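You operate a simulated robot arm through the tools that you are given. There is no shell and no other tool.

You run a simulated robot arm. Do the job below in one go: nothing can be reset, and whatever is moved stays where it is left.

TASK
Swap straps on the tarp: yellow on and tight, then orange off.
Fine: orange buckle back beside its ratchet, its teal lever left free.
Where things are to end (x, y in the base frame): orange buckle within 0.04 m of [0.63, 0.41].

Only the result counts: the job must be done as asked and must still hold three seconds after the hand-in. Knocking over, shifting, dropping, spilling or breaking anything else fails it.

THE ROBOT
A 7-joint arm with a two-finger gripper, fixed in place. Base frame: the origin is at the foot of the arm, x ahead of it, y to its left, z up; the work surface is at about z = 0.78. Lengths are in m, angles in rad, forces in N, time in s.
With the tool pointing down near the work surface it reaches from about 0.38 to 0.78 m from the base axis. Its first joint turns from -2.496 to 2.496 rad. Payload 2.45 kg.
The tool frame sits at the grasp point between the pads (the TCP): z along the fingers, y along the line on which they close. The tips reach 0.026 m beyond it. Largest opening 0.096 m; the body of the gripper starts 0.069 m behind the TCP.
Orientation is that of the tool frame in the base frame, as [roll, pitch, yaw] about the fixed x, y, z axes, in that order (R = Rz(yaw) Ry(pitch) Rx(roll)). With the fingers straight down and closing along the base's y, the tool's x points along the base's -x, its y along +y and its z along -z.

THE INTERFACE
- The arm moves only by the tool move_arm. Its argument "steps" is a list of rows, each a list of 7 numbers: the turn, a rotation vector about the base's x, y, z in units of 180 degrees (1.0 is 180 degrees), then the shift along the base's x, y, z in units of 200 mm (1.0 is 200 mm), then the gripper command, from -1 (fully open) to 1 (shut), values between in proportion. In form: [[wx, wy, wz, tx, ty, tz, grip], ...]. A call has 1 to 20 rows; each row is the pose to reach, as a shift and turn from the pose commanded when the call began. A call with a number of a shift or a turn outside -1 to 1 is refused whole. Each row takes 0.2 s and may step no farther than 0.05 m and 0.15 rad from the row before; otherwise, or with a gripper value out of range, the whole call is refused. A pose out of reach is approached as far as the arm can. The call stops where the force on the tool passes 50 N (or 10 N more than at its start, if that is more) or the arm is blocked; 0.2 s more then pass. Each finger halts on what it meets, pressing with about 42 N; the grip force reading is that of the motor and also rises with nothing between the fingers. The clock runs only during rows and for 0.2 s after the last one: add rows that repeat a pose to give the fingers time. The reply holds the time, the measured pose of the TCP, the force on the tool along the base axes, the opening and the grip force, in the units named above and with some noise, with the torque about the TCP (base axes, N m) and any sound that the robot's microphone picked up, and new pictures: "pictures" is both (left out), scene, wrist or none.
- Cameras (640 x 400 px; columns grow to the right, rows downward): "scene" is fixed at [0.0508, 0.5012, 1.4305]; the picture's right is [-0.06, -1.00, 0.00], its down [-0.75, 0.04, -0.65] and it looks along [0.65, -0.04, -0.76] (base axes); focal length 256 px, centre (320, 200). "wrist" rides on the gripper at [0.082, 0.003, -0.098] in the tool frame; the picture's right is [-0.04, 1.00, 0.00], its down [-0.73, -0.03, -0.68] and it looks along [-0.68, -0.03, 0.73] (tool axes); focal length 256 px, centre (320, 200). There is no depth. A picture from a camera that has moved, and an enlarged one, comes with that camera's place and axes in the base frame and with its lens.
- raise_lower(by): slides the trunk up (or, below 0, down) by that many m; the arm rides with it, the base frame stays. It gives what a move gives, with no picture.
- zoom(camera, box): a new picture of the part [left, top, right, bottom] of that camera's present view, enlarged. No time passes.
- finish_job(): hands the job in; it is judged then, once.

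Nothing tells you positions but the pictures and the camera data. Unless the task says otherwise, let go and move clear before handing in.

The tools are called by a JSON object that holds its "method" and its "body". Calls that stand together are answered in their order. move_arm: Moves the arm, as the interface text tells. Its arguments: {"type":"object","properties":{"steps":{"type":"array","items":{"type":"array","items":{"type":"number"}}},"pictures":{"type":"string","enum":["both","scene","wrist","none"]}},"required":["steps"]} The other tools are called the same way: raise_lower (by) slides the trunk up or down; zoom (camera, box) takes an enlarged picture of a part of a camera's view; finish_job () hands the job in.

At the start:

```text
time: 0.0
tcp_pos: [0.4488, 0.2072, 1.1921]
ee_rot: [3.141, -0.001, -3.141]
ft_force: [-0.2, -0.1, 0.0]
ft_torque: [0.02, -0.02, -0.01]
grip_width: 0.0964
grasp_force: 0.0
trunk travel left (down, up): [-0.575, 0.065]
```

scene: 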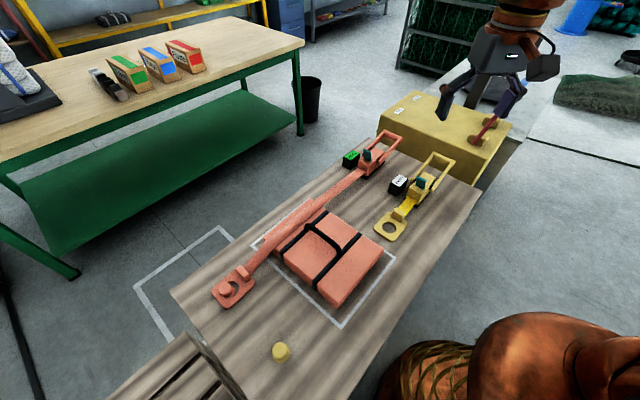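
wrist: 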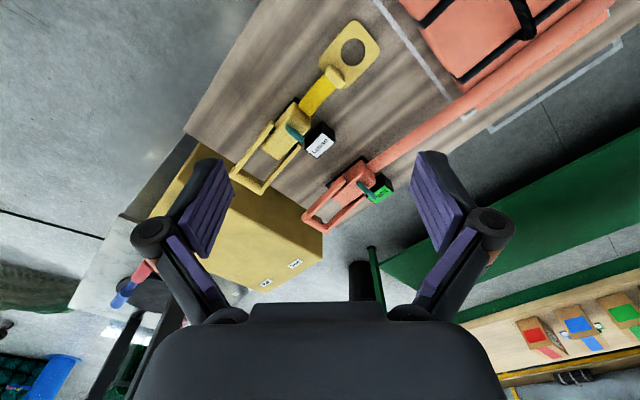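

I see a wooden table with a folded orange tarp held by an orange strap (its buckle hooked near a post), and a yellow strap with a ratchet, not yet attached. I'll zoom in to understand the mechanisms before moving.

{"method": "zoom", "body": {"camera": "scene", "box": [320, 110, 480, 250]}}

{"method": "zoom", "body": {"camera": "scene", "box": [190, 200, 400, 380]}}

{"method": "zoom", "body": {"camera": "wrist", "box": [200, 0, 440, 240]}}

```text
2.86 times, centred on (400, 180) of scene
camera zoom: at [0.0508, 0.5012, 1.4305], right [-0.06, -1.0, 0.0], down [-0.75, 0.04, -0.65], along [0.65, -0.04, -0.76], focal length 731 px, centre (91, 257)
```

zoom: 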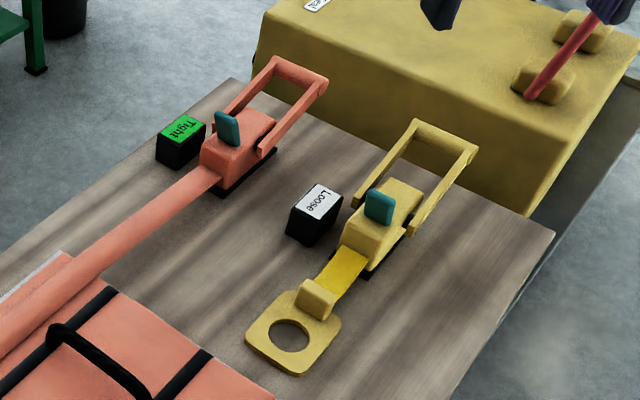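

```text
2.22 times, centred on (295, 290) of scene
camera zoom: at [0.0508, 0.5012, 1.4305], right [-0.06, -1.0, 0.0], down [-0.75, 0.04, -0.65], along [0.65, -0.04, -0.76], focal length 568 px, centre (376, 0)
```

zoom: 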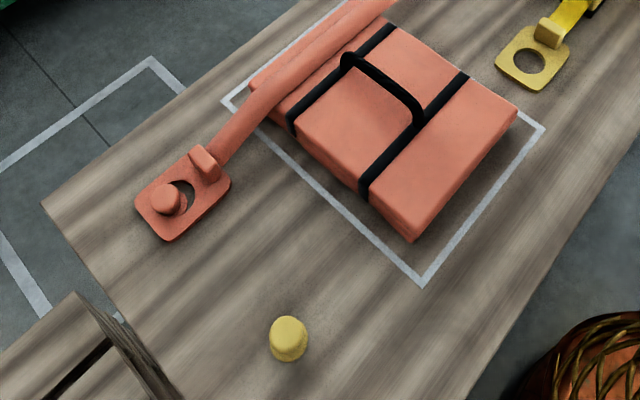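

```text
1.67 times, centred on (320, 120) of wrist
camera zoom: at [0.3658, 0.2125, 1.2908], right [0.04, 1.0, 0.0], down [0.73, -0.03, 0.68], along [0.68, -0.03, -0.73], focal length 427 px, centre (320, 333)
```

zoom: 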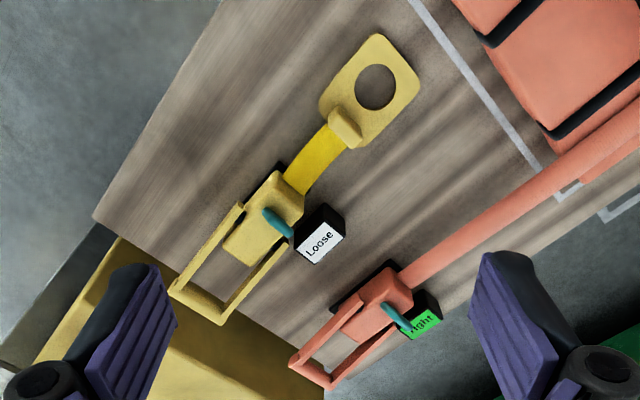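

The yellow buckle hole is at about (0.48, 0.27) with its ratchet around (0.62, 0.13). Its peg is near (0.17, 0.58), and the orange buckle sits on its own peg near (0.31, 0.72). I'll move closer above the yellow ratchet to study the mechanism.

{"method": "move_arm", "body": {"steps": [[0, 0, 0, 0.04, -0.08, -0.18, -1], [0, 0, 0, 0.08, -0.16, -0.36, -1], [0, 0, 0, 0.12, -0.24, -0.54, -1], [0, 0, 0, 0.16, -0.32, -0.72, -1], [0, 0, 0, 0.2, -0.4, -0.9, -1]]}}

```text
time: 1.2
tcp_pos: [0.4874, 0.1296, 1.0133]
ee_rot: [3.141, -0.001, -3.141]
ft_force: [0.7, -0.1, -0.2]
ft_torque: [0.0, -0.01, 0.02]
grip_width: 0.096
grasp_force: 0.1
trunk travel left (down, up): [-0.575, 0.065]
camera wrist: at [0.4048, 0.1331, 1.1111], right [0.04, 1.0, 0.0], down [0.73, -0.03, 0.68], along [0.68, -0.03, -0.73], focal length 256 px, centre (320, 200)
```

scene: 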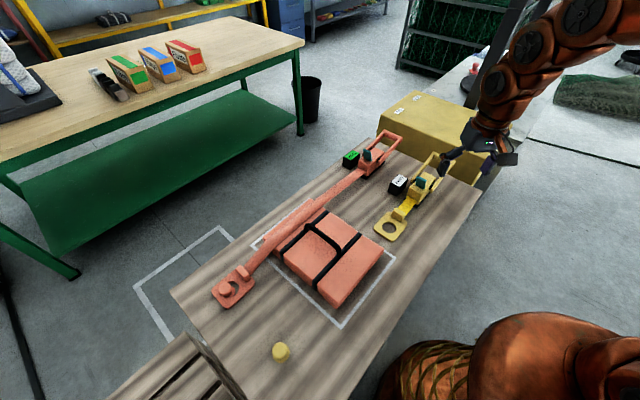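
wrist: 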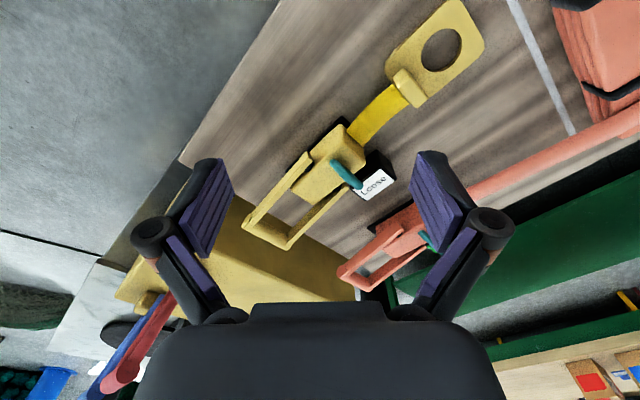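

{"method": "zoom", "body": {"camera": "wrist", "box": [230, 80, 450, 260]}}

{"method": "zoom", "body": {"camera": "scene", "box": [335, 120, 405, 180]}}

{"method": "zoom", "body": {"camera": "scene", "box": [380, 140, 470, 210]}}

```text
2.22 times, centred on (340, 170) of wrist
camera zoom: at [0.4048, 0.1331, 1.1111], right [0.04, 1.0, 0.0], down [0.73, -0.03, 0.68], along [0.68, -0.03, -0.73], focal length 569 px, centre (276, 267)
```

zoom: 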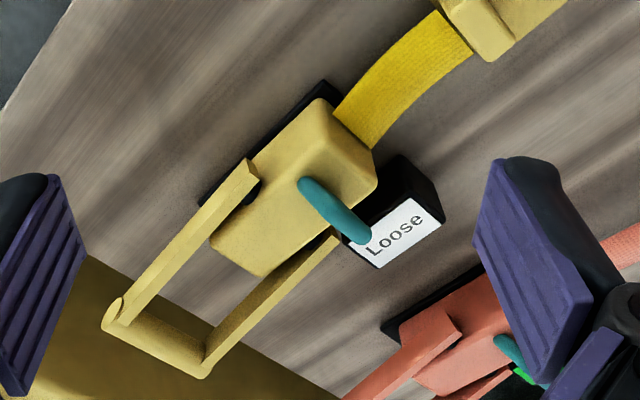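

```text
6.67 times, centred on (370, 150) of scene
camera zoom: at [0.0508, 0.5012, 1.4305], right [-0.06, -1.0, 0.0], down [-0.75, 0.04, -0.65], along [0.65, -0.04, -0.76], focal length 1705 px, centre (-13, 533)
```

zoom: 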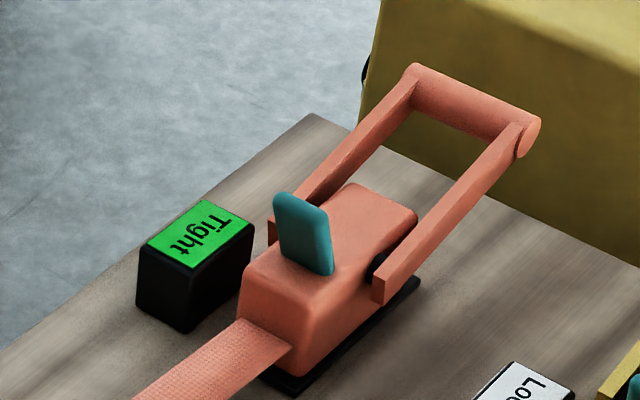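

```text
5.71 times, centred on (425, 175) of scene
camera zoom: at [0.0508, 0.5012, 1.4305], right [-0.06, -1.0, 0.0], down [-0.75, 0.04, -0.65], along [0.65, -0.04, -0.76], focal length 1462 px, centre (-280, 343)
```

zoom: 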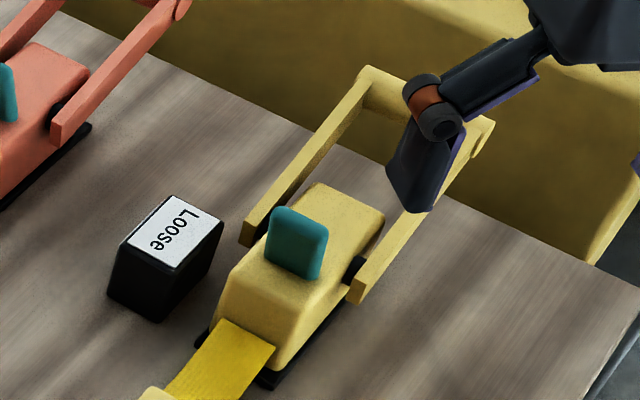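

{"method": "zoom", "body": {"camera": "wrist", "box": [340, 0, 500, 110]}}

{"method": "zoom", "body": {"camera": "scene", "box": [365, 195, 425, 245]}}

{"method": "zoom", "body": {"camera": "scene", "box": [200, 250, 270, 310]}}

{"method": "zoom", "body": {"camera": "scene", "box": [255, 330, 305, 370]}}

```text
3.64 times, centred on (420, 55) of wrist
camera zoom: at [0.4048, 0.1331, 1.1111], right [0.04, 1.0, 0.0], down [0.73, -0.03, 0.68], along [0.68, -0.03, -0.73], focal length 931 px, centre (-44, 727)
```

zoom: 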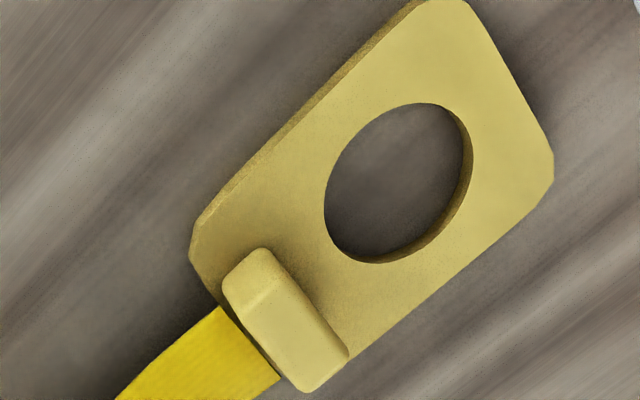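

```text
8.00 times, centred on (395, 220) of scene
camera zoom: at [0.0508, 0.5012, 1.4305], right [-0.06, -1.0, 0.0], down [-0.75, 0.04, -0.65], along [0.65, -0.04, -0.76], focal length 2046 px, centre (-280, 40)
```

zoom: 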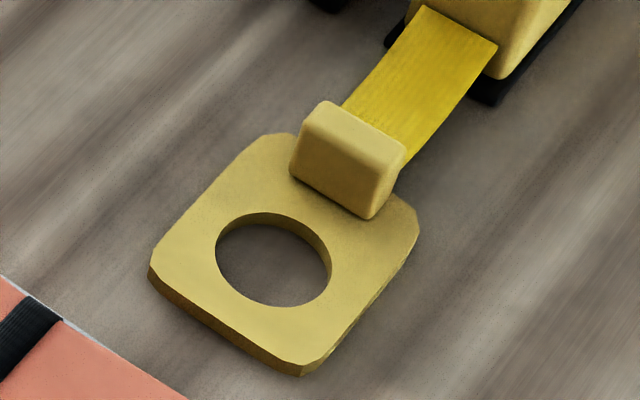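

```text
6.67 times, centred on (235, 280) of scene
camera zoom: at [0.0508, 0.5012, 1.4305], right [-0.06, -1.0, 0.0], down [-0.75, 0.04, -0.65], along [0.65, -0.04, -0.76], focal length 1705 px, centre (887, -333)
```

zoom: 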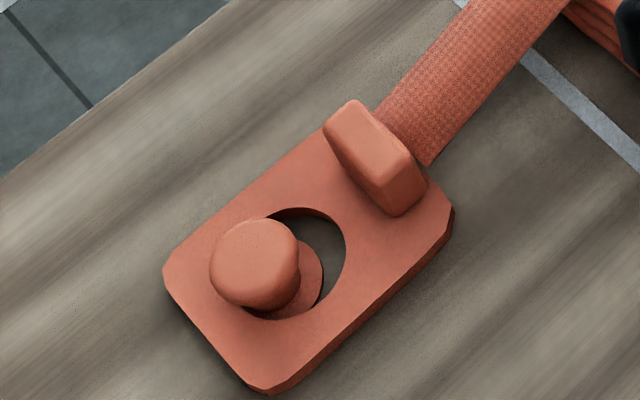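

```text
10.00 times, centred on (280, 350) of scene
camera zoom: at [0.0508, 0.5012, 1.4305], right [-0.06, -1.0, 0.0], down [-0.75, 0.04, -0.65], along [0.65, -0.04, -0.76], focal length 2558 px, centre (720, -1300)
```

zoom: 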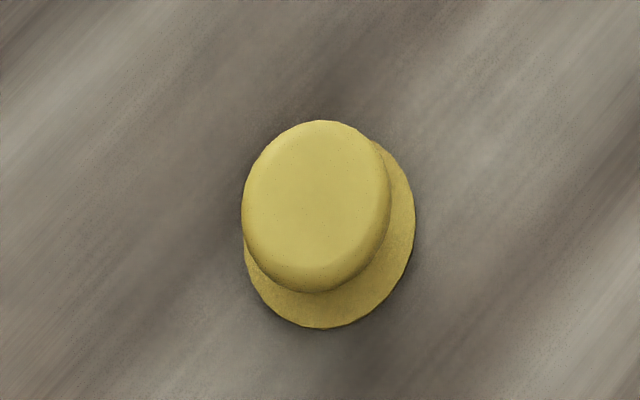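

The yellow buckle has a raised grip block at about (0.513, 0.229) with its top near z 0.82, and a hole of about 44 mm diameter. I'll turn the tool −45° so the fingers close across the strap, then hover above that block.

{"method": "move_arm", "body": {"steps": [[0, 0, -0.0417, 0.021, 0.083, -0.069, -1], [0, 0, -0.0833, 0.043, 0.166, -0.138, -1], [0, 0, -0.125, 0.064, 0.249, -0.207, -1], [0, 0, -0.1667, 0.085, 0.331, -0.277, -1], [0, 0, -0.2083, 0.107, 0.414, -0.346, -1], [0, 0, -0.25, 0.128, 0.497, -0.415, -1]]}}

```text
time: 2.6
tcp_pos: [0.511, 0.2296, 0.9285]
ee_rot: [-3.139, 0.0, 2.353]
ft_force: [0.0, 0.7, 0.0]
ft_torque: [0.0, 0.0, 0.01]
grip_width: 0.0961
grasp_force: 0.1
trunk travel left (down, up): [-0.575, 0.065]
camera wrist: at [0.4555, 0.2898, 1.0269], right [0.74, 0.68, 0.0], down [0.5, -0.54, 0.68], along [0.46, -0.5, -0.73], focal length 256 px, centre (320, 200)
```

scene: 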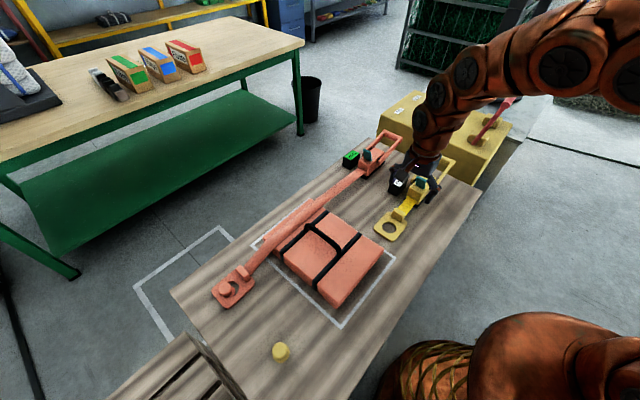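
wrist: 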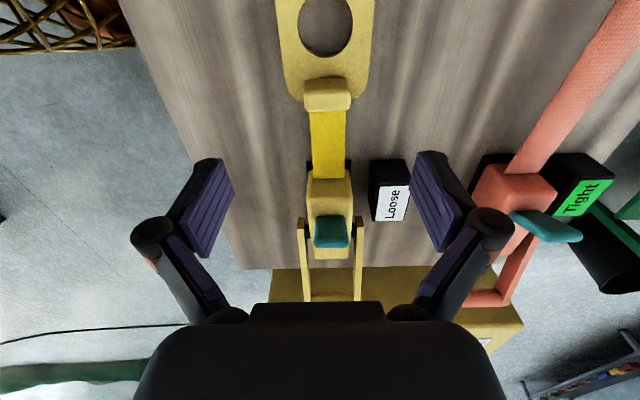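

{"method": "zoom", "body": {"camera": "wrist", "box": [240, 0, 400, 140]}}

{"method": "zoom", "body": {"camera": "wrist", "box": [280, 130, 600, 320]}}

```text
2.86 times, centred on (320, 70) of wrist
camera zoom: at [0.4555, 0.2898, 1.0269], right [0.74, 0.68, 0.0], down [0.5, -0.54, 0.68], along [0.46, -0.5, -0.73], focal length 731 px, centre (320, 571)
```

zoom: 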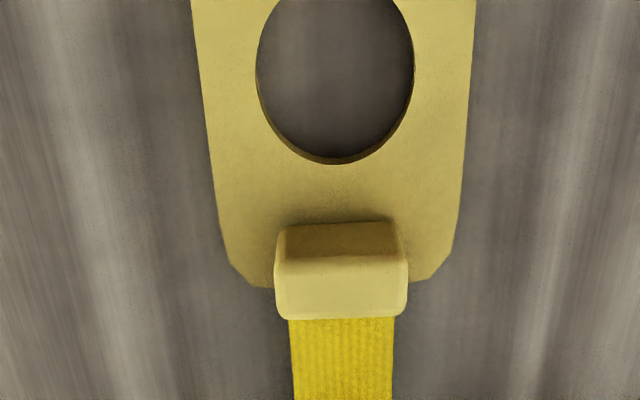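

```text
2.00 times, centred on (440, 225) of wrist
camera zoom: at [0.4555, 0.2898, 1.0269], right [0.74, 0.68, 0.0], down [0.5, -0.54, 0.68], along [0.46, -0.5, -0.73], focal length 512 px, centre (80, 150)
```

zoom: 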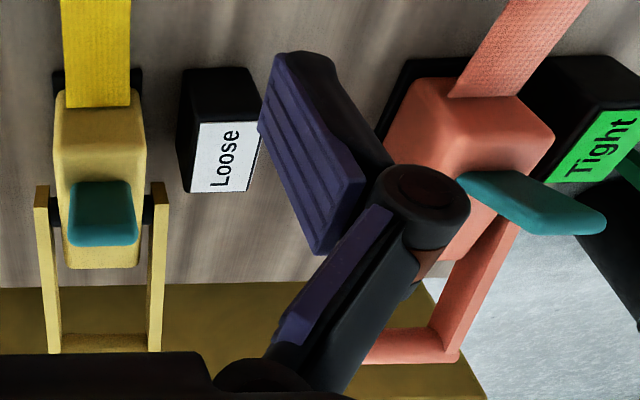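

{"method": "move_arm", "body": {"steps": [[0, 0, 0, 0.02, 0.0, -0.1, -1], [0, 0, 0, 0.04, 0.0, -0.2, -1], [0, 0, 0, 0.04, 0.0, -0.3, -1]]}}

```text
time: 3.4
tcp_pos: [0.5207, 0.2307, 0.8693]
ee_rot: [3.141, 0.0, 2.357]
ft_force: [-0.5, 0.1, 0.5]
ft_torque: [-0.02, -0.01, 0.04]
grip_width: 0.0958
grasp_force: 0.1
trunk travel left (down, up): [-0.575, 0.065]
camera wrist: at [0.4644, 0.2903, 0.9675], right [0.73, 0.68, 0.0], down [0.5, -0.54, 0.68], along [0.46, -0.5, -0.73], focal length 256 px, centre (320, 200)
```

scene: 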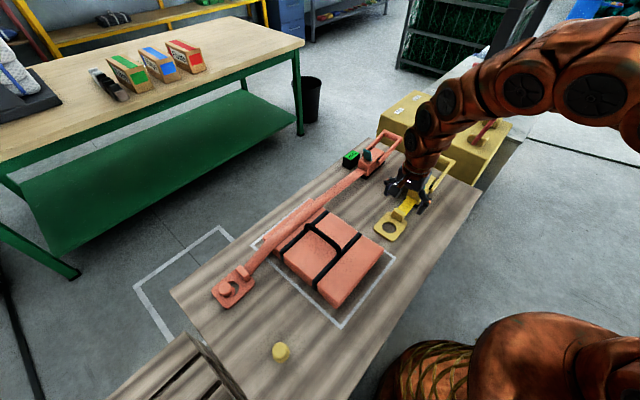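
wrist: 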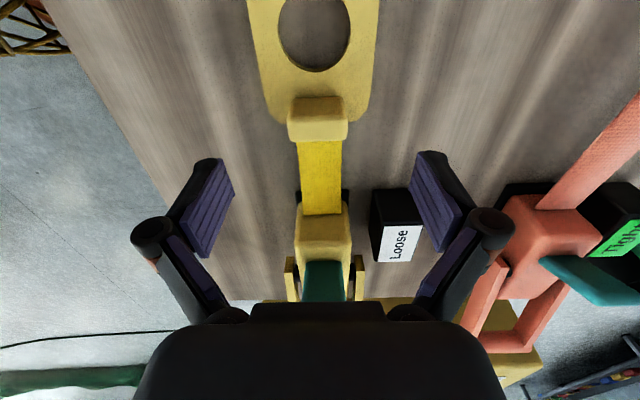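

{"method": "move_arm", "body": {"steps": [[0, 0, 0, 0.0, 0.0, -0.09, -1], [0, 0, 0, -0.005, 0.005, -0.18, -1], [0, 0, 0, -0.01, 0.01, -0.25, -1], [0, 0, 0, -0.01, 0.01, -0.25, -1]]}}

```text
time: 4.4
tcp_pos: [0.5201, 0.2306, 0.8188]
ee_rot: [-3.14, 0.001, 2.356]
ft_force: [0.6, 1.2, 0.4]
ft_torque: [-0.03, 0.02, 0.01]
grip_width: 0.096
grasp_force: 0.1
trunk travel left (down, up): [-0.575, 0.065]
camera wrist: at [0.4629, 0.2913, 0.9174], right [0.73, 0.68, 0.0], down [0.5, -0.54, 0.68], along [0.46, -0.5, -0.73], focal length 256 px, centre (320, 200)
```

scene: 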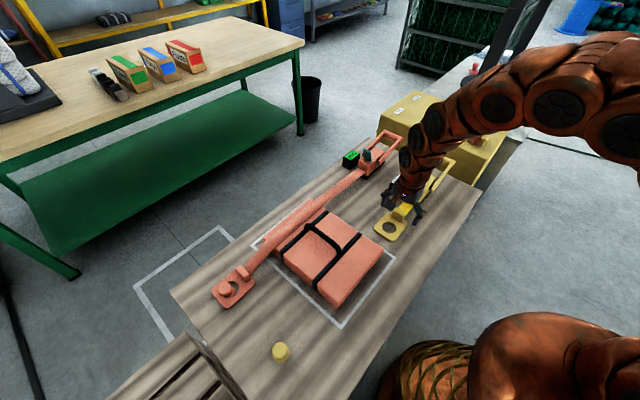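
wrist: 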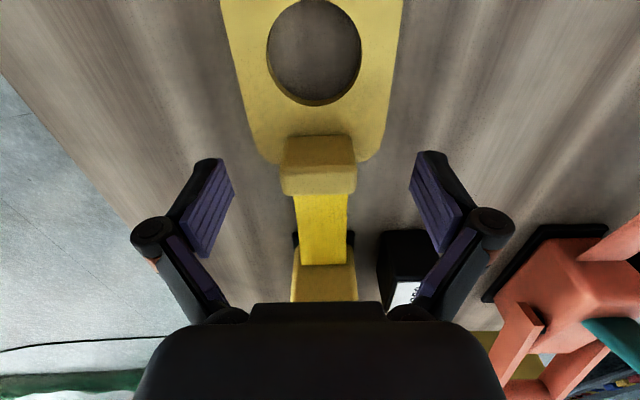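

{"method": "move_arm", "body": {"steps": [[0, 0, 0, 0.01, -0.01, -0.015, -1], [0, 0, 0, 0.01, -0.01, -0.015, 1], [0, 0, 0, 0.01, -0.01, -0.015, 1], [0, 0, 0, 0.01, -0.01, -0.015, 1], [0, 0, 0, 0.01, -0.01, -0.015, 1], [0, 0, 0, 0.01, -0.01, -0.015, 1]]}}

```text
time: 5.8
tcp_pos: [0.5208, 0.2287, 0.8171]
ee_rot: [-3.141, 0.0, 2.356]
ft_force: [-0.7, -0.1, 0.9]
ft_torque: [0.09, -0.01, 0.03]
grip_width: 0.0372
grasp_force: 42.1
trunk travel left (down, up): [-0.575, 0.065]
camera wrist: at [0.4649, 0.2888, 0.9147], right [0.73, 0.68, 0.0], down [0.5, -0.54, 0.68], along [0.46, -0.5, -0.73], focal length 256 px, centre (320, 200)
```

scene: 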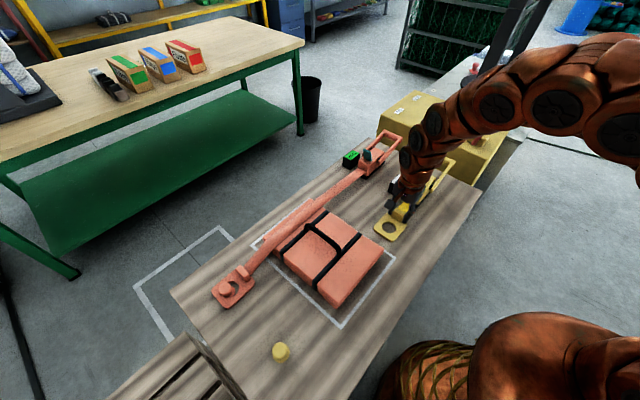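
wrist: 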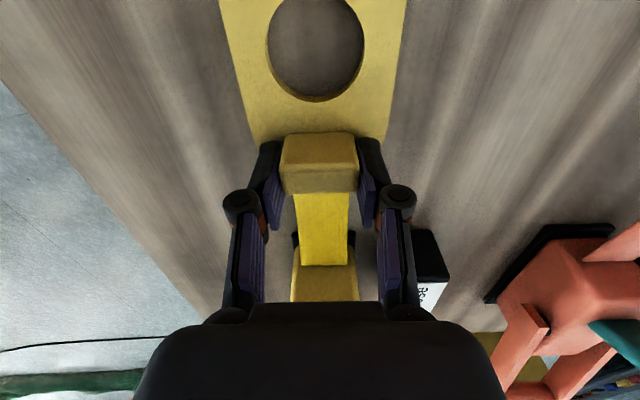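

The grip block is held at 37 mm width. Next I'll lift slightly and draw the buckle away from the ratchet to feel whether the webbing pays out.

{"method": "move_arm", "body": {"steps": [[0, 0, 0, 0.0, 0.0, 0.05, 1], [0, 0, 0, -0.02, 0.02, 0.1, 1], [0, 0, 0, -0.06, 0.06, 0.15, 1], [0, 0, 0, -0.12, 0.12, 0.2, 1]]}}

```text
time: 6.8
tcp_pos: [0.4989, 0.2498, 0.8557]
ee_rot: [-3.14, 0.002, 2.357]
ft_force: [19.0, -19.1, -8.5]
ft_torque: [-0.7, -0.72, 0.0]
grip_width: 0.0372
grasp_force: 41.9
trunk travel left (down, up): [-0.575, 0.065]
camera wrist: at [0.4413, 0.3114, 0.9538], right [0.74, 0.68, 0.0], down [0.5, -0.54, 0.68], along [0.46, -0.5, -0.73], focal length 256 px, centre (320, 200)
```

scene: 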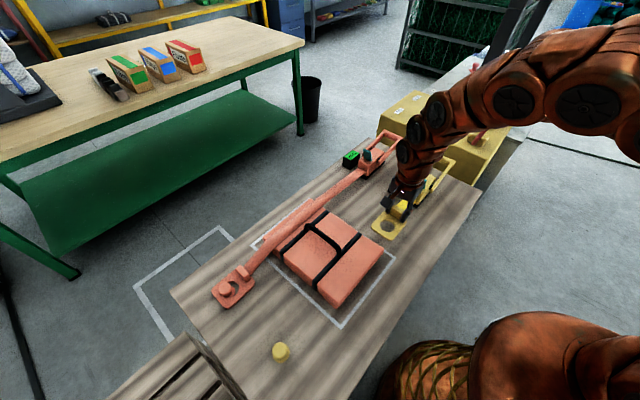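
wrist: 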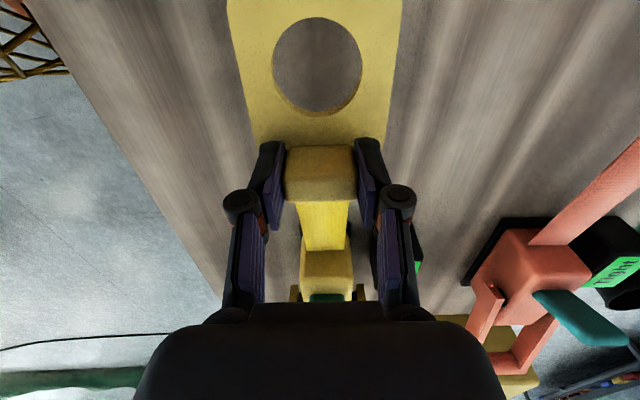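

The webbing pulls back with about 28 N after 3 cm of travel. I'll take one more small step to see whether it is a steady retractor pull or a locked strap stretching.

{"method": "move_arm", "body": {"steps": [[0, 0, 0, -0.01, 0.01, 0.0, 1], [0, 0, 0, -0.02, 0.02, 0.0, 1], [0, 0, 0, -0.02, 0.02, 0.0, 1]], "pictures": "none"}}

```text
time: 7.6
tcp_pos: [0.4959, 0.2536, 0.855]
ee_rot: [-3.14, 0.001, 2.355]
ft_force: [26.8, -26.1, -12.1]
ft_torque: [-0.87, -0.92, 0.02]
grip_width: 0.0372
grasp_force: 41.8
trunk travel left (down, up): [-0.575, 0.065]
```

It is locked, since the force climbs steeply with distance. I'll set the buckle back where it was, let go, and then look at the yellow ratchet's teal lever, which presumably has to be set to release first.

{"method": "move_arm", "body": {"steps": [[0, 0, 0, 0.04, -0.04, -0.02, 1], [0, 0, 0, 0.09, -0.09, -0.07, 1], [0, 0, 0, 0.13, -0.13, -0.13, 1], [0, 0, 0, 0.14, -0.14, -0.19, 1], [0, 0, 0, 0.14, -0.14, -0.19, 1], [0, 0, 0, 0.14, -0.14, -0.19, -1], [0, 0, 0, 0.14, -0.14, -0.19, -1], [0, 0, 0, 0.14, -0.14, -0.19, -1], [0, 0, 0, 0.14, -0.14, -0.19, -1], [0, 0, 0, 0.14, -0.14, 0.0, -1], [0, 0, 0, 0.14, -0.14, 0.2, -1], [0, 0, 0, 0.1, -0.1, 0.4, -1], [0, 0, 0, 0.0, 0.0, 0.6, -1], [0, 0, 0, -0.1, 0.1, 0.7, -1]]}}

```text
time: 10.6
tcp_pos: [0.4757, 0.2768, 0.9951]
ee_rot: [3.141, 0.0, 2.356]
ft_force: [0.1, 0.8, -0.3]
ft_torque: [0.0, 0.01, -0.01]
grip_width: 0.096
grasp_force: 0.0
trunk travel left (down, up): [-0.575, 0.065]
camera wrist: at [0.4186, 0.3376, 1.0934], right [0.74, 0.68, 0.0], down [0.5, -0.54, 0.68], along [0.46, -0.5, -0.73], focal length 256 px, centre (320, 200)
```

scene: 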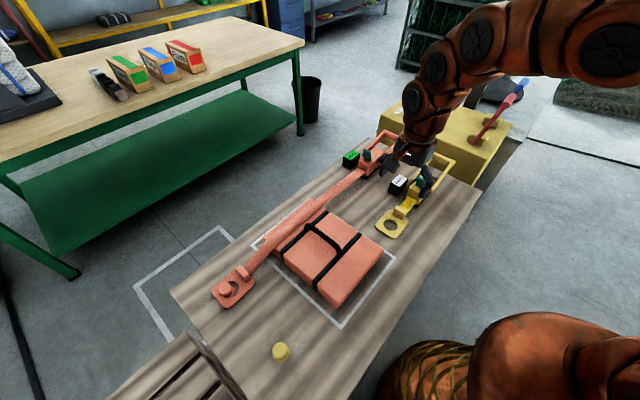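
wrist: 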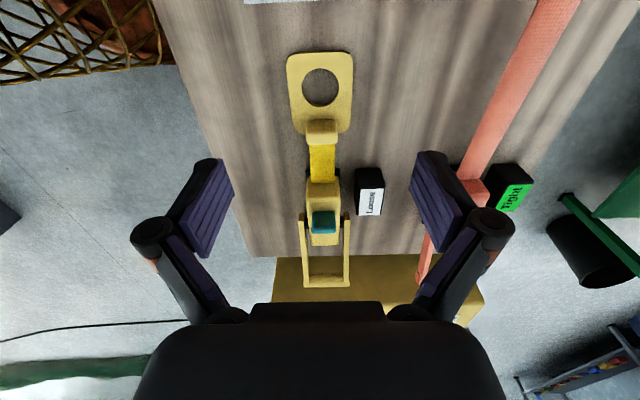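

{"method": "move_arm", "body": {"steps": [[0, 0, 0.0455, 0.038, -0.089, -0.02, -1], [0, 0, 0.0909, 0.076, -0.179, -0.04, -1], [0, 0, 0.1364, 0.115, -0.268, -0.06, -1], [0, 0, 0.1818, 0.153, -0.358, -0.08, -1], [0, 0, 0.2273, 0.191, -0.447, -0.1, -1], [0, 0, 0.2727, 0.229, -0.537, -0.12, -1], [0, 0, 0.3182, 0.267, -0.626, -0.14, -1], [0, 0, 0.3636, 0.305, -0.716, -0.16, -1], [0, 0, 0.4091, 0.344, -0.805, -0.18, -1], [0, 0, 0.4545, 0.382, -0.895, -0.2, -1], [0, 0, 0.5, 0.42, -0.984, -0.22, -1]]}}

```text
time: 13.0
tcp_pos: [0.5587, 0.0781, 0.954]
ee_rot: [-3.141, -0.002, -2.355]
ft_force: [-0.2, -0.3, -0.4]
ft_torque: [0.01, 0.02, -0.02]
grip_width: 0.0959
grasp_force: 0.0
trunk travel left (down, up): [-0.575, 0.065]
camera wrist: at [0.4972, 0.0235, 1.0508], right [-0.68, 0.73, 0.0], down [0.54, 0.5, 0.68], along [0.5, 0.46, -0.73], focal length 256 px, centre (320, 200)
```

scene: 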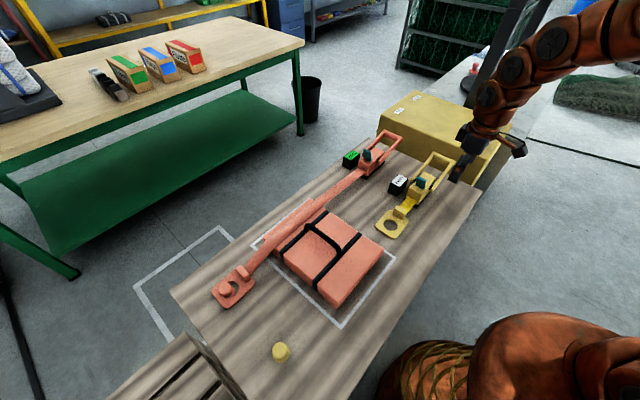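
wrist: 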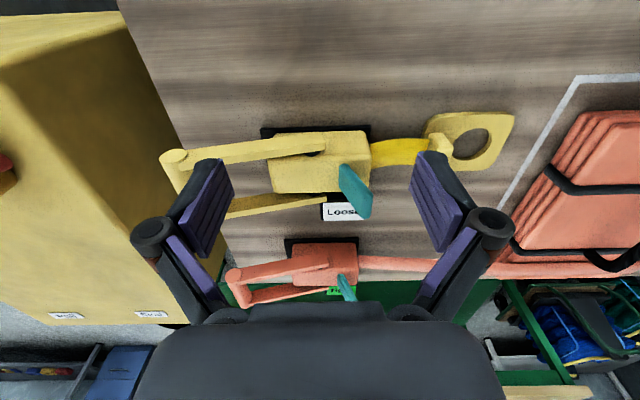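

{"method": "zoom", "body": {"camera": "wrist", "box": [220, 100, 420, 225]}}

{"method": "zoom", "body": {"camera": "wrist", "box": [210, 225, 410, 315]}}

{"method": "zoom", "body": {"camera": "scene", "box": [395, 150, 455, 210]}}

{"method": "zoom", "body": {"camera": "scene", "box": [340, 125, 400, 185]}}

```text
3.20 times, centred on (320, 162) of wrist
camera zoom: at [0.4972, 0.0235, 1.0508], right [-0.68, 0.73, 0.0], down [0.54, 0.5, 0.68], along [0.5, 0.46, -0.73], focal length 819 px, centre (320, 320)
```

zoom: 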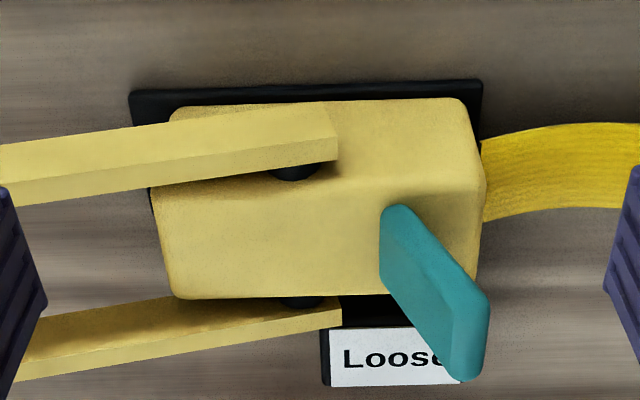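

```text
3.20 times, centred on (310, 270) of wrist
camera zoom: at [0.4972, 0.0235, 1.0508], right [-0.68, 0.73, 0.0], down [0.54, 0.5, 0.68], along [0.5, 0.46, -0.73], focal length 819 px, centre (352, -24)
```

zoom: 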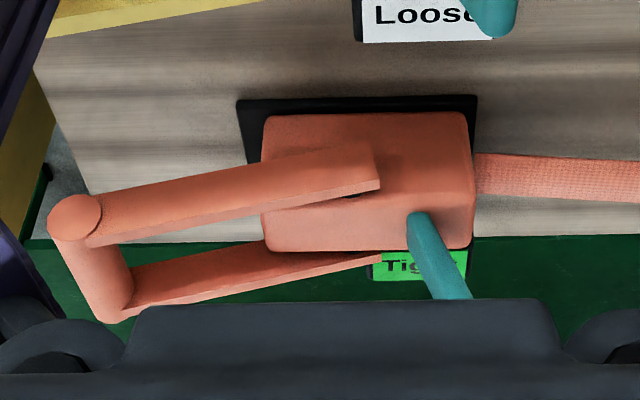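

```text
6.67 times, centred on (425, 180) of scene
camera zoom: at [0.0508, 0.5012, 1.4305], right [-0.06, -1.0, 0.0], down [-0.75, 0.04, -0.65], along [0.65, -0.04, -0.76], focal length 1705 px, centre (-380, 333)
```

zoom: 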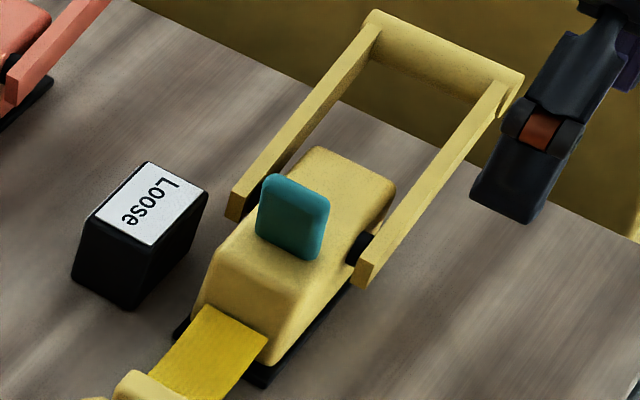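

```text
6.67 times, centred on (370, 155) of scene
camera zoom: at [0.0508, 0.5012, 1.4305], right [-0.06, -1.0, 0.0], down [-0.75, 0.04, -0.65], along [0.65, -0.04, -0.76], focal length 1705 px, centre (-13, 500)
```

zoom: 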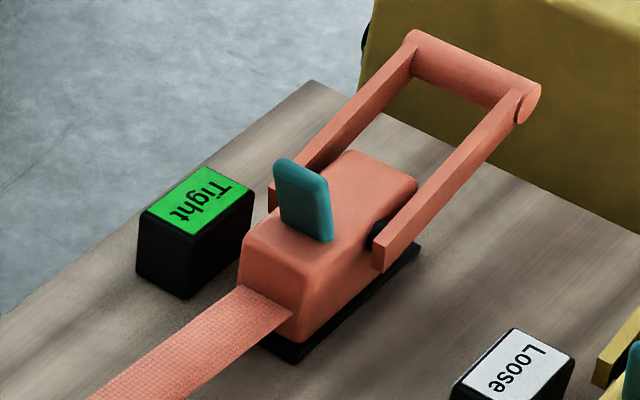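

Both levers lean towards the strap, and both ratchets look locked. I'll hover over the yellow lever tip, at about (0.587, 0.160, 0.887), with the fingers half open so I can straddle it and test its motion gently.

{"method": "move_arm", "body": {"steps": [[0, 0, 0, 0.05, 0.135, 0.0, 0], [0, 0, 0, 0.1, 0.27, 0.0, 0], [0, 0, 0, 0.146, 0.407, -0.05, 0], [0, 0, 0, 0.146, 0.407, -0.1, 0], [0, 0, 0, 0.146, 0.407, -0.1, 0]]}}

```text
time: 14.2
tcp_pos: [0.5888, 0.1606, 0.9333]
ee_rot: [3.14, -0.002, -2.356]
ft_force: [0.2, 0.0, 0.0]
ft_torque: [-0.03, 0.0, 0.02]
grip_width: 0.0479
grasp_force: 0.0
trunk travel left (down, up): [-0.575, 0.065]
camera wrist: at [0.5272, 0.1063, 1.0315], right [-0.68, 0.73, 0.0], down [0.54, 0.5, 0.68], along [0.5, 0.46, -0.73], focal length 256 px, centre (320, 200)
```

scene: 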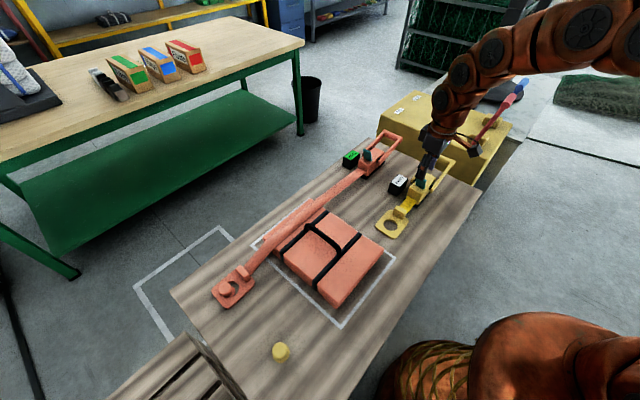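
wrist: 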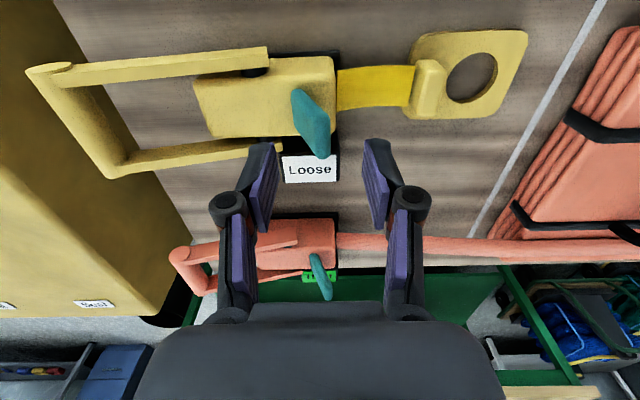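

{"method": "move_arm", "body": {"steps": [[0, 0, 0, 0.01, 0.01, -0.12, 0], [0, 0, 0, 0.01, 0.01, -0.22, 0], [0, 0, 0, 0.01, 0.01, -0.22, 0]]}}

```text
time: 15.0
tcp_pos: [0.5908, 0.1625, 0.8889]
ee_rot: [-3.141, 0.0, -2.355]
ft_force: [1.0, 0.2, -0.4]
ft_torque: [-0.01, 0.0, 0.03]
grip_width: 0.0479
grasp_force: 0.1
trunk travel left (down, up): [-0.575, 0.065]
camera wrist: at [0.5289, 0.1079, 0.9876], right [-0.68, 0.73, 0.0], down [0.54, 0.5, 0.68], along [0.5, 0.46, -0.73], focal length 256 px, centre (320, 200)
```

scene: 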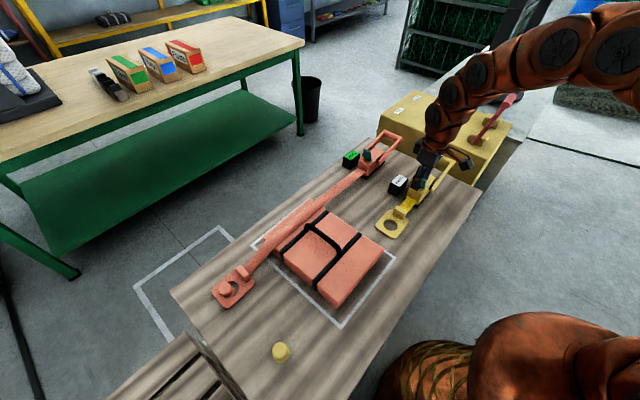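
wrist: 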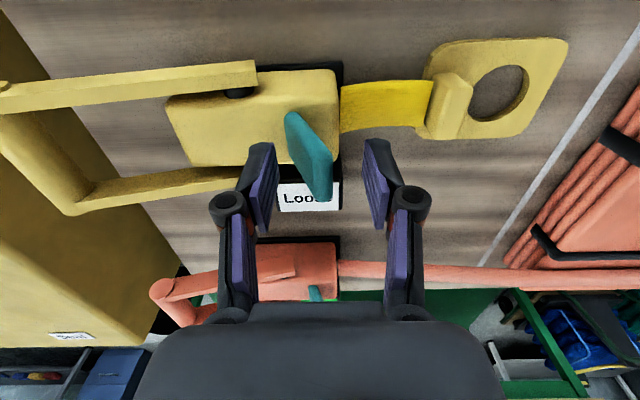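

{"method": "move_arm", "body": {"steps": [[0, 0, 0, 0.035, -0.035, 0.0, 0], [0, 0, 0, 0.07, -0.07, 0.0, 0], [0, 0, 0, 0.09, -0.09, 0.0, 0]], "pictures": "wrist"}}

```text
time: 15.8
tcp_pos: [0.6086, 0.1434, 0.8896]
ee_rot: [3.14, 0.0, -2.356]
ft_force: [-0.4, 0.1, -0.9]
ft_torque: [-0.01, 0.03, -0.04]
grip_width: 0.0483
grasp_force: 0.3
trunk travel left (down, up): [-0.575, 0.065]
camera wrist: at [0.5468, 0.0892, 0.987], right [-0.68, 0.73, 0.0], down [0.54, 0.5, 0.68], along [0.5, 0.46, -0.73], focal length 256 px, centre (320, 200)
```

wrist: 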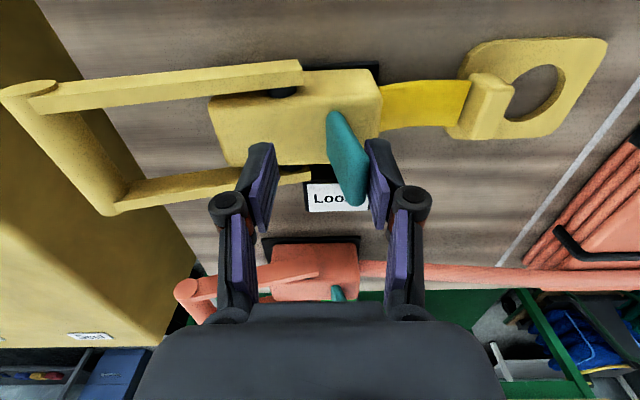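

{"method": "move_arm", "body": {"steps": [[0, 0, 0, 0.018, -0.018, 0.0, 0], [0, 0, 0, 0.036, -0.036, 0.0, 0], [0, 0, 0, 0.05, -0.05, 0.0, 0]], "pictures": "wrist"}}

```text
time: 16.6
tcp_pos: [0.6184, 0.1346, 0.8886]
ee_rot: [3.139, 0.0, -2.356]
ft_force: [-0.2, -1.1, -0.7]
ft_torque: [-0.01, 0.01, -0.02]
grip_width: 0.0478
grasp_force: 0.0
trunk travel left (down, up): [-0.575, 0.065]
camera wrist: at [0.5569, 0.0792, 0.9872], right [-0.68, 0.73, 0.0], down [0.54, 0.5, 0.68], along [0.5, 0.46, -0.73], focal length 256 px, centre (320, 200)
```

wrist: 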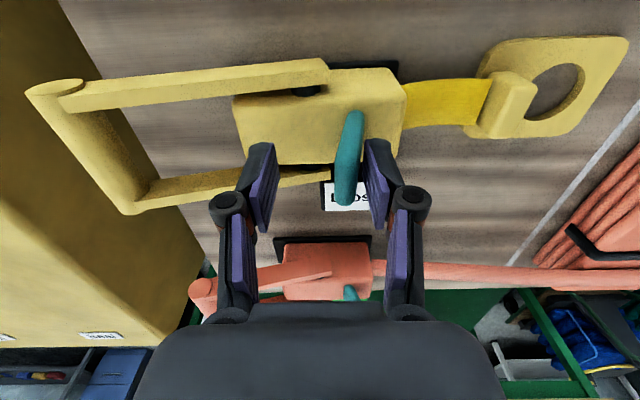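

The lever swings back towards the handle with almost no force. I'll keep pushing it that way to see whether it reaches a stop or clicks over.

{"method": "move_arm", "body": {"steps": [[0, 0, 0, 0.025, -0.025, 0.0, 0], [0, 0, 0, 0.05, -0.05, 0.0, 0], [0, 0, 0, 0.075, -0.075, 0.0, 0], [0, 0, 0, 0.1, -0.1, 0.0, 0]], "pictures": "wrist"}}

```text
time: 17.6
tcp_pos: [0.6347, 0.1172, 0.8873]
ee_rot: [3.137, -0.004, -2.356]
ft_force: [-28.0, 32.6, -2.5]
ft_torque: [0.49, 0.43, -0.04]
grip_width: 0.0753
grasp_force: 20.3
trunk travel left (down, up): [-0.575, 0.065]
camera wrist: at [0.5737, 0.0625, 0.987], right [-0.68, 0.73, 0.0], down [0.54, 0.5, 0.68], along [0.49, 0.46, -0.74], focal length 256 px, centre (320, 200)
```

wrist: 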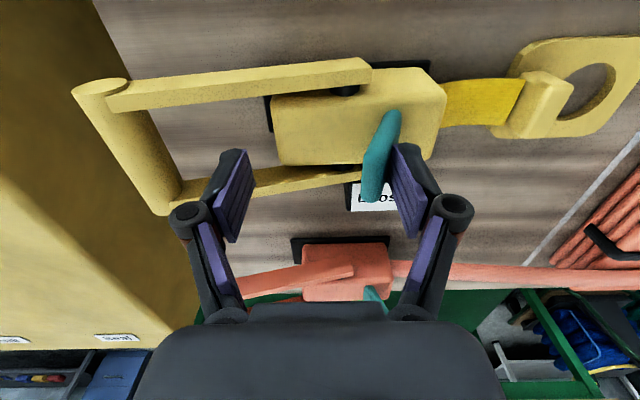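

{"method": "move_arm", "body": {"steps": [[0, 0, 0, -0.03, 0.03, 0.0, 0], [0, 0, 0, -0.06, 0.06, 0.0, 0], [0, 0, 0, -0.09, 0.09, 0.0, 0], [0, 0, 0, -0.09, 0.09, 0.0, 0]]}}

```text
time: 18.6
tcp_pos: [0.6188, 0.1329, 0.8883]
ee_rot: [-3.141, 0.0, -2.355]
ft_force: [-0.6, -0.1, 0.5]
ft_torque: [-0.01, 0.0, -0.02]
grip_width: 0.0479
grasp_force: 0.1
trunk travel left (down, up): [-0.575, 0.065]
camera wrist: at [0.5574, 0.0778, 0.9866], right [-0.68, 0.73, 0.0], down [0.54, 0.5, 0.68], along [0.5, 0.46, -0.73], focal length 256 px, centre (320, 200)
```

scene: 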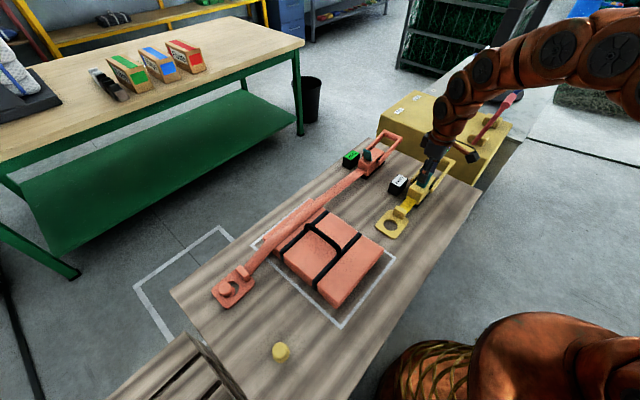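
wrist: 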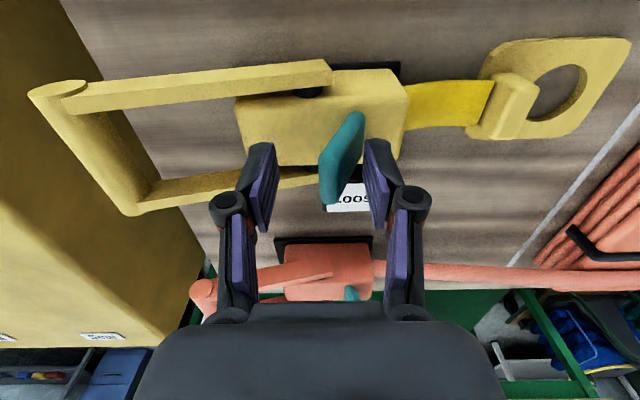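

The lever stays where it was put, so it is a two-position toggle, now in the other position (probably free). I'll lift clear and go back to the yellow buckle to check whether the webbing runs.

{"method": "move_arm", "body": {"steps": [[0, 0, 0, 0, 0, 0.2, -0.3], [0, 0, 0, 0, 0, 0.4, -0.6], [0, 0, -0.0455, -0.044, 0.043, 0.4, -1], [0, 0, -0.0909, -0.088, 0.087, 0.4, -1], [0, 0, -0.1364, -0.133, 0.13, 0.4, -1], [0, 0, -0.1818, -0.177, 0.173, 0.4, -1], [0, 0, -0.2273, -0.221, 0.217, 0.4, -1], [0, 0, -0.2727, -0.265, 0.26, 0.4, -1], [0, 0, -0.3182, -0.309, 0.304, 0.4, -1], [0, 0, -0.3636, -0.353, 0.347, 0.4, -1], [0, 0, -0.4091, -0.398, 0.39, 0.3, -1], [0, 0, -0.4545, -0.442, 0.434, 0.2, -1], [0, 0, -0.5, -0.486, 0.477, 0.1, -1], [0, 0, -0.5, -0.486, 0.477, -0.1, -1]]}}

```text
time: 21.6
tcp_pos: [0.5226, 0.2299, 0.868]
ee_rot: [3.138, 0.001, 2.354]
ft_force: [0.6, -0.9, -0.5]
ft_torque: [-0.03, -0.04, 0.0]
grip_width: 0.0958
grasp_force: 0.1
trunk travel left (down, up): [-0.575, 0.065]
camera wrist: at [0.4657, 0.2891, 0.9666], right [0.74, 0.68, 0.0], down [0.5, -0.54, 0.68], along [0.46, -0.5, -0.73], focal length 256 px, centre (320, 200)
```

scene: 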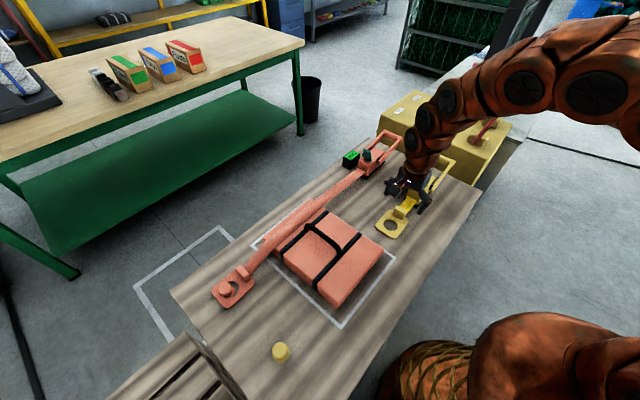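
wrist: 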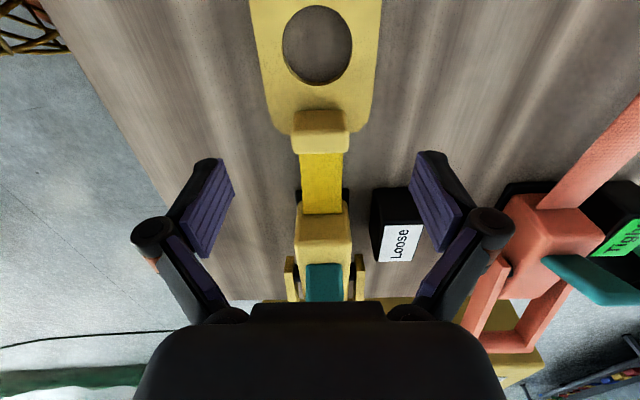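

{"method": "move_arm", "body": {"steps": [[0, 0, 0, 0.018, -0.018, -0.1, -1], [0, 0, 0, 0.018, -0.018, -0.2, -1], [0, 0, 0, 0.018, -0.018, -0.255, -1], [0, 0, 0, 0.018, -0.018, -0.255, 1], [0, 0, 0, 0.018, -0.018, -0.255, 1], [0, 0, 0, 0.018, -0.018, -0.255, 1], [0, 0, 0, 0.018, -0.018, -0.255, 1], [0, 0, 0, 0.018, -0.018, -0.255, 1]], "pictures": "wrist"}}

```text
time: 23.4
tcp_pos: [0.526, 0.2259, 0.8171]
ee_rot: [-3.141, -0.002, 2.357]
ft_force: [-0.2, 0.5, 1.2]
ft_torque: [0.09, -0.05, -0.03]
grip_width: 0.0374
grasp_force: 41.9
trunk travel left (down, up): [-0.575, 0.065]
camera wrist: at [0.4689, 0.2857, 0.9157], right [0.73, 0.68, 0.0], down [0.5, -0.54, 0.68], along [0.46, -0.5, -0.73], focal length 256 px, centre (320, 200)
```

wrist: 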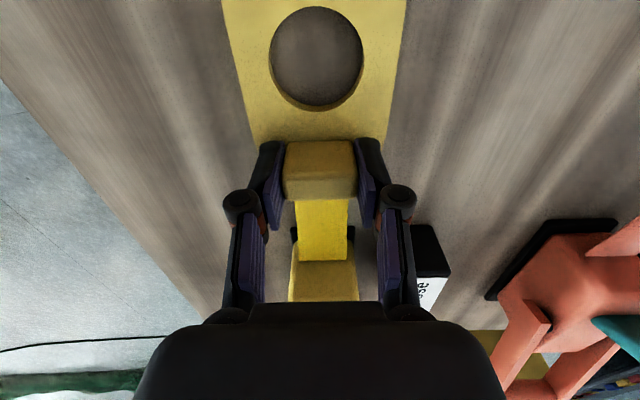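

Gripped again. I'll lift and pull gently along the strap line to see whether it pays out now.

{"method": "move_arm", "body": {"steps": [[0, 0, 0, 0.0, 0.0, 0.05, 1], [0, 0, 0, -0.03, 0.03, 0.1, 1], [0, 0, 0, -0.08, 0.08, 0.15, 1], [0, 0, 0, -0.14, 0.14, 0.2, 1]], "pictures": "none"}}

```text
time: 24.4
tcp_pos: [0.4978, 0.2521, 0.857]
ee_rot: [-3.139, -0.002, 2.357]
ft_force: [-0.1, 0.5, -1.1]
ft_torque: [-0.01, -0.01, 0.01]
grip_width: 0.0369
grasp_force: 42.2
trunk travel left (down, up): [-0.575, 0.065]
```

The webbing runs free with the lever back. I'll raise the buckle well above the tarp and carry it along the strap line towards the yellow peg.

{"method": "move_arm", "body": {"steps": [[0, 0, 0, -0.02, 0.02, 0.2, 1], [0, 0, 0, -0.06, 0.06, 0.4, 1], [0, 0, 0, -0.14, 0.14, 0.55, 1], [0, 0, 0, -0.26, 0.26, 0.64, 1], [0, 0, 0, -0.4, 0.4, 0.64, 1], [0, 0, 0, -0.54, 0.54, 0.64, 1], [0, 0, 0, -0.68, 0.68, 0.64, 1], [0, 0, 0, -0.75, 0.75, 0.64, 1]]}}

```text
time: 26.2
tcp_pos: [0.3474, 0.403, 0.985]
ee_rot: [3.141, 0.001, 2.357]
ft_force: [0.6, 0.4, -2.7]
ft_torque: [-0.01, -0.01, 0.01]
grip_width: 0.0371
grasp_force: 41.8
trunk travel left (down, up): [-0.575, 0.065]
camera wrist: at [0.29, 0.4635, 1.0835], right [0.73, 0.68, 0.0], down [0.5, -0.54, 0.68], along [0.46, -0.5, -0.73], focal length 256 px, centre (320, 200)
```

scene: 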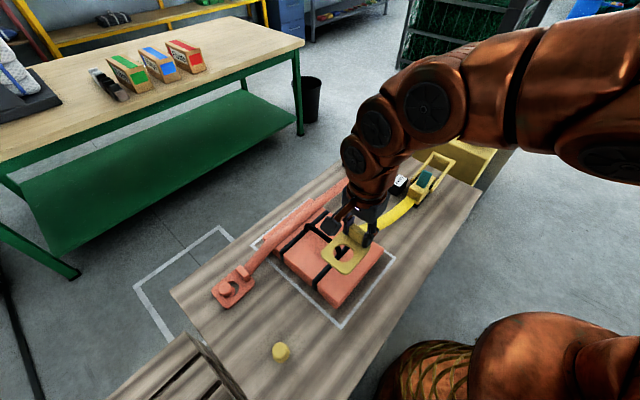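
wrist: 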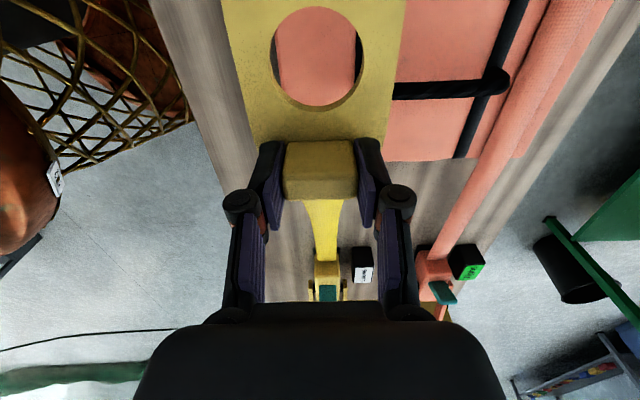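

{"method": "move_arm", "body": {"steps": [[0, 0, 0, -0.14, 0.14, 0.0, 1], [0, 0, 0, -0.28, 0.28, 0.0, 1], [0, 0, 0, -0.42, 0.42, 0.0, 1], [0, 0, 0, -0.56, 0.56, 0.0, 1], [0, 0, 0, -0.65, 0.65, 0.0, 1], [0, 0, 0, -0.7, 0.7, -0.1, 1], [0, 0, 0, -0.7, 0.7, -0.2, 1]]}}

```text
time: 27.8
tcp_pos: [0.2064, 0.5438, 0.9475]
ee_rot: [-3.141, 0.001, 2.357]
ft_force: [1.1, -0.4, -0.5]
ft_torque: [-0.04, -0.01, 0.0]
grip_width: 0.0371
grasp_force: 41.9
trunk travel left (down, up): [-0.575, 0.065]
camera wrist: at [0.1502, 0.6039, 1.0453], right [0.73, 0.68, 0.0], down [0.5, -0.54, 0.68], along [0.46, -0.5, -0.73], focal length 256 px, centre (320, 200)
```

scene: 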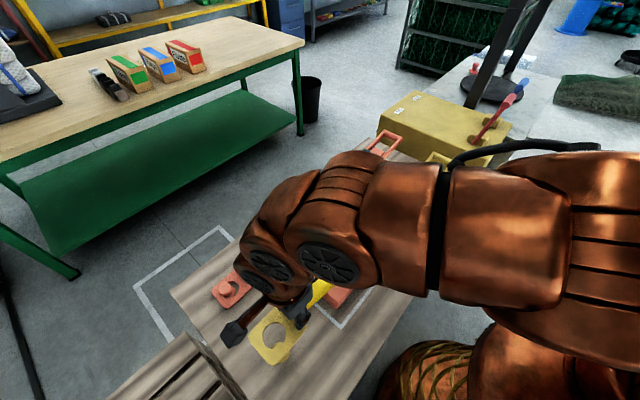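
wrist: 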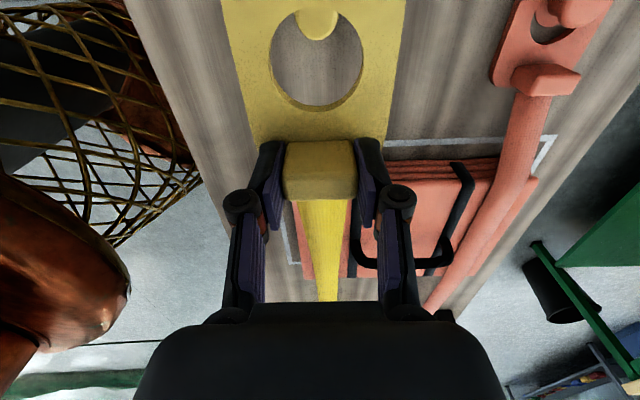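

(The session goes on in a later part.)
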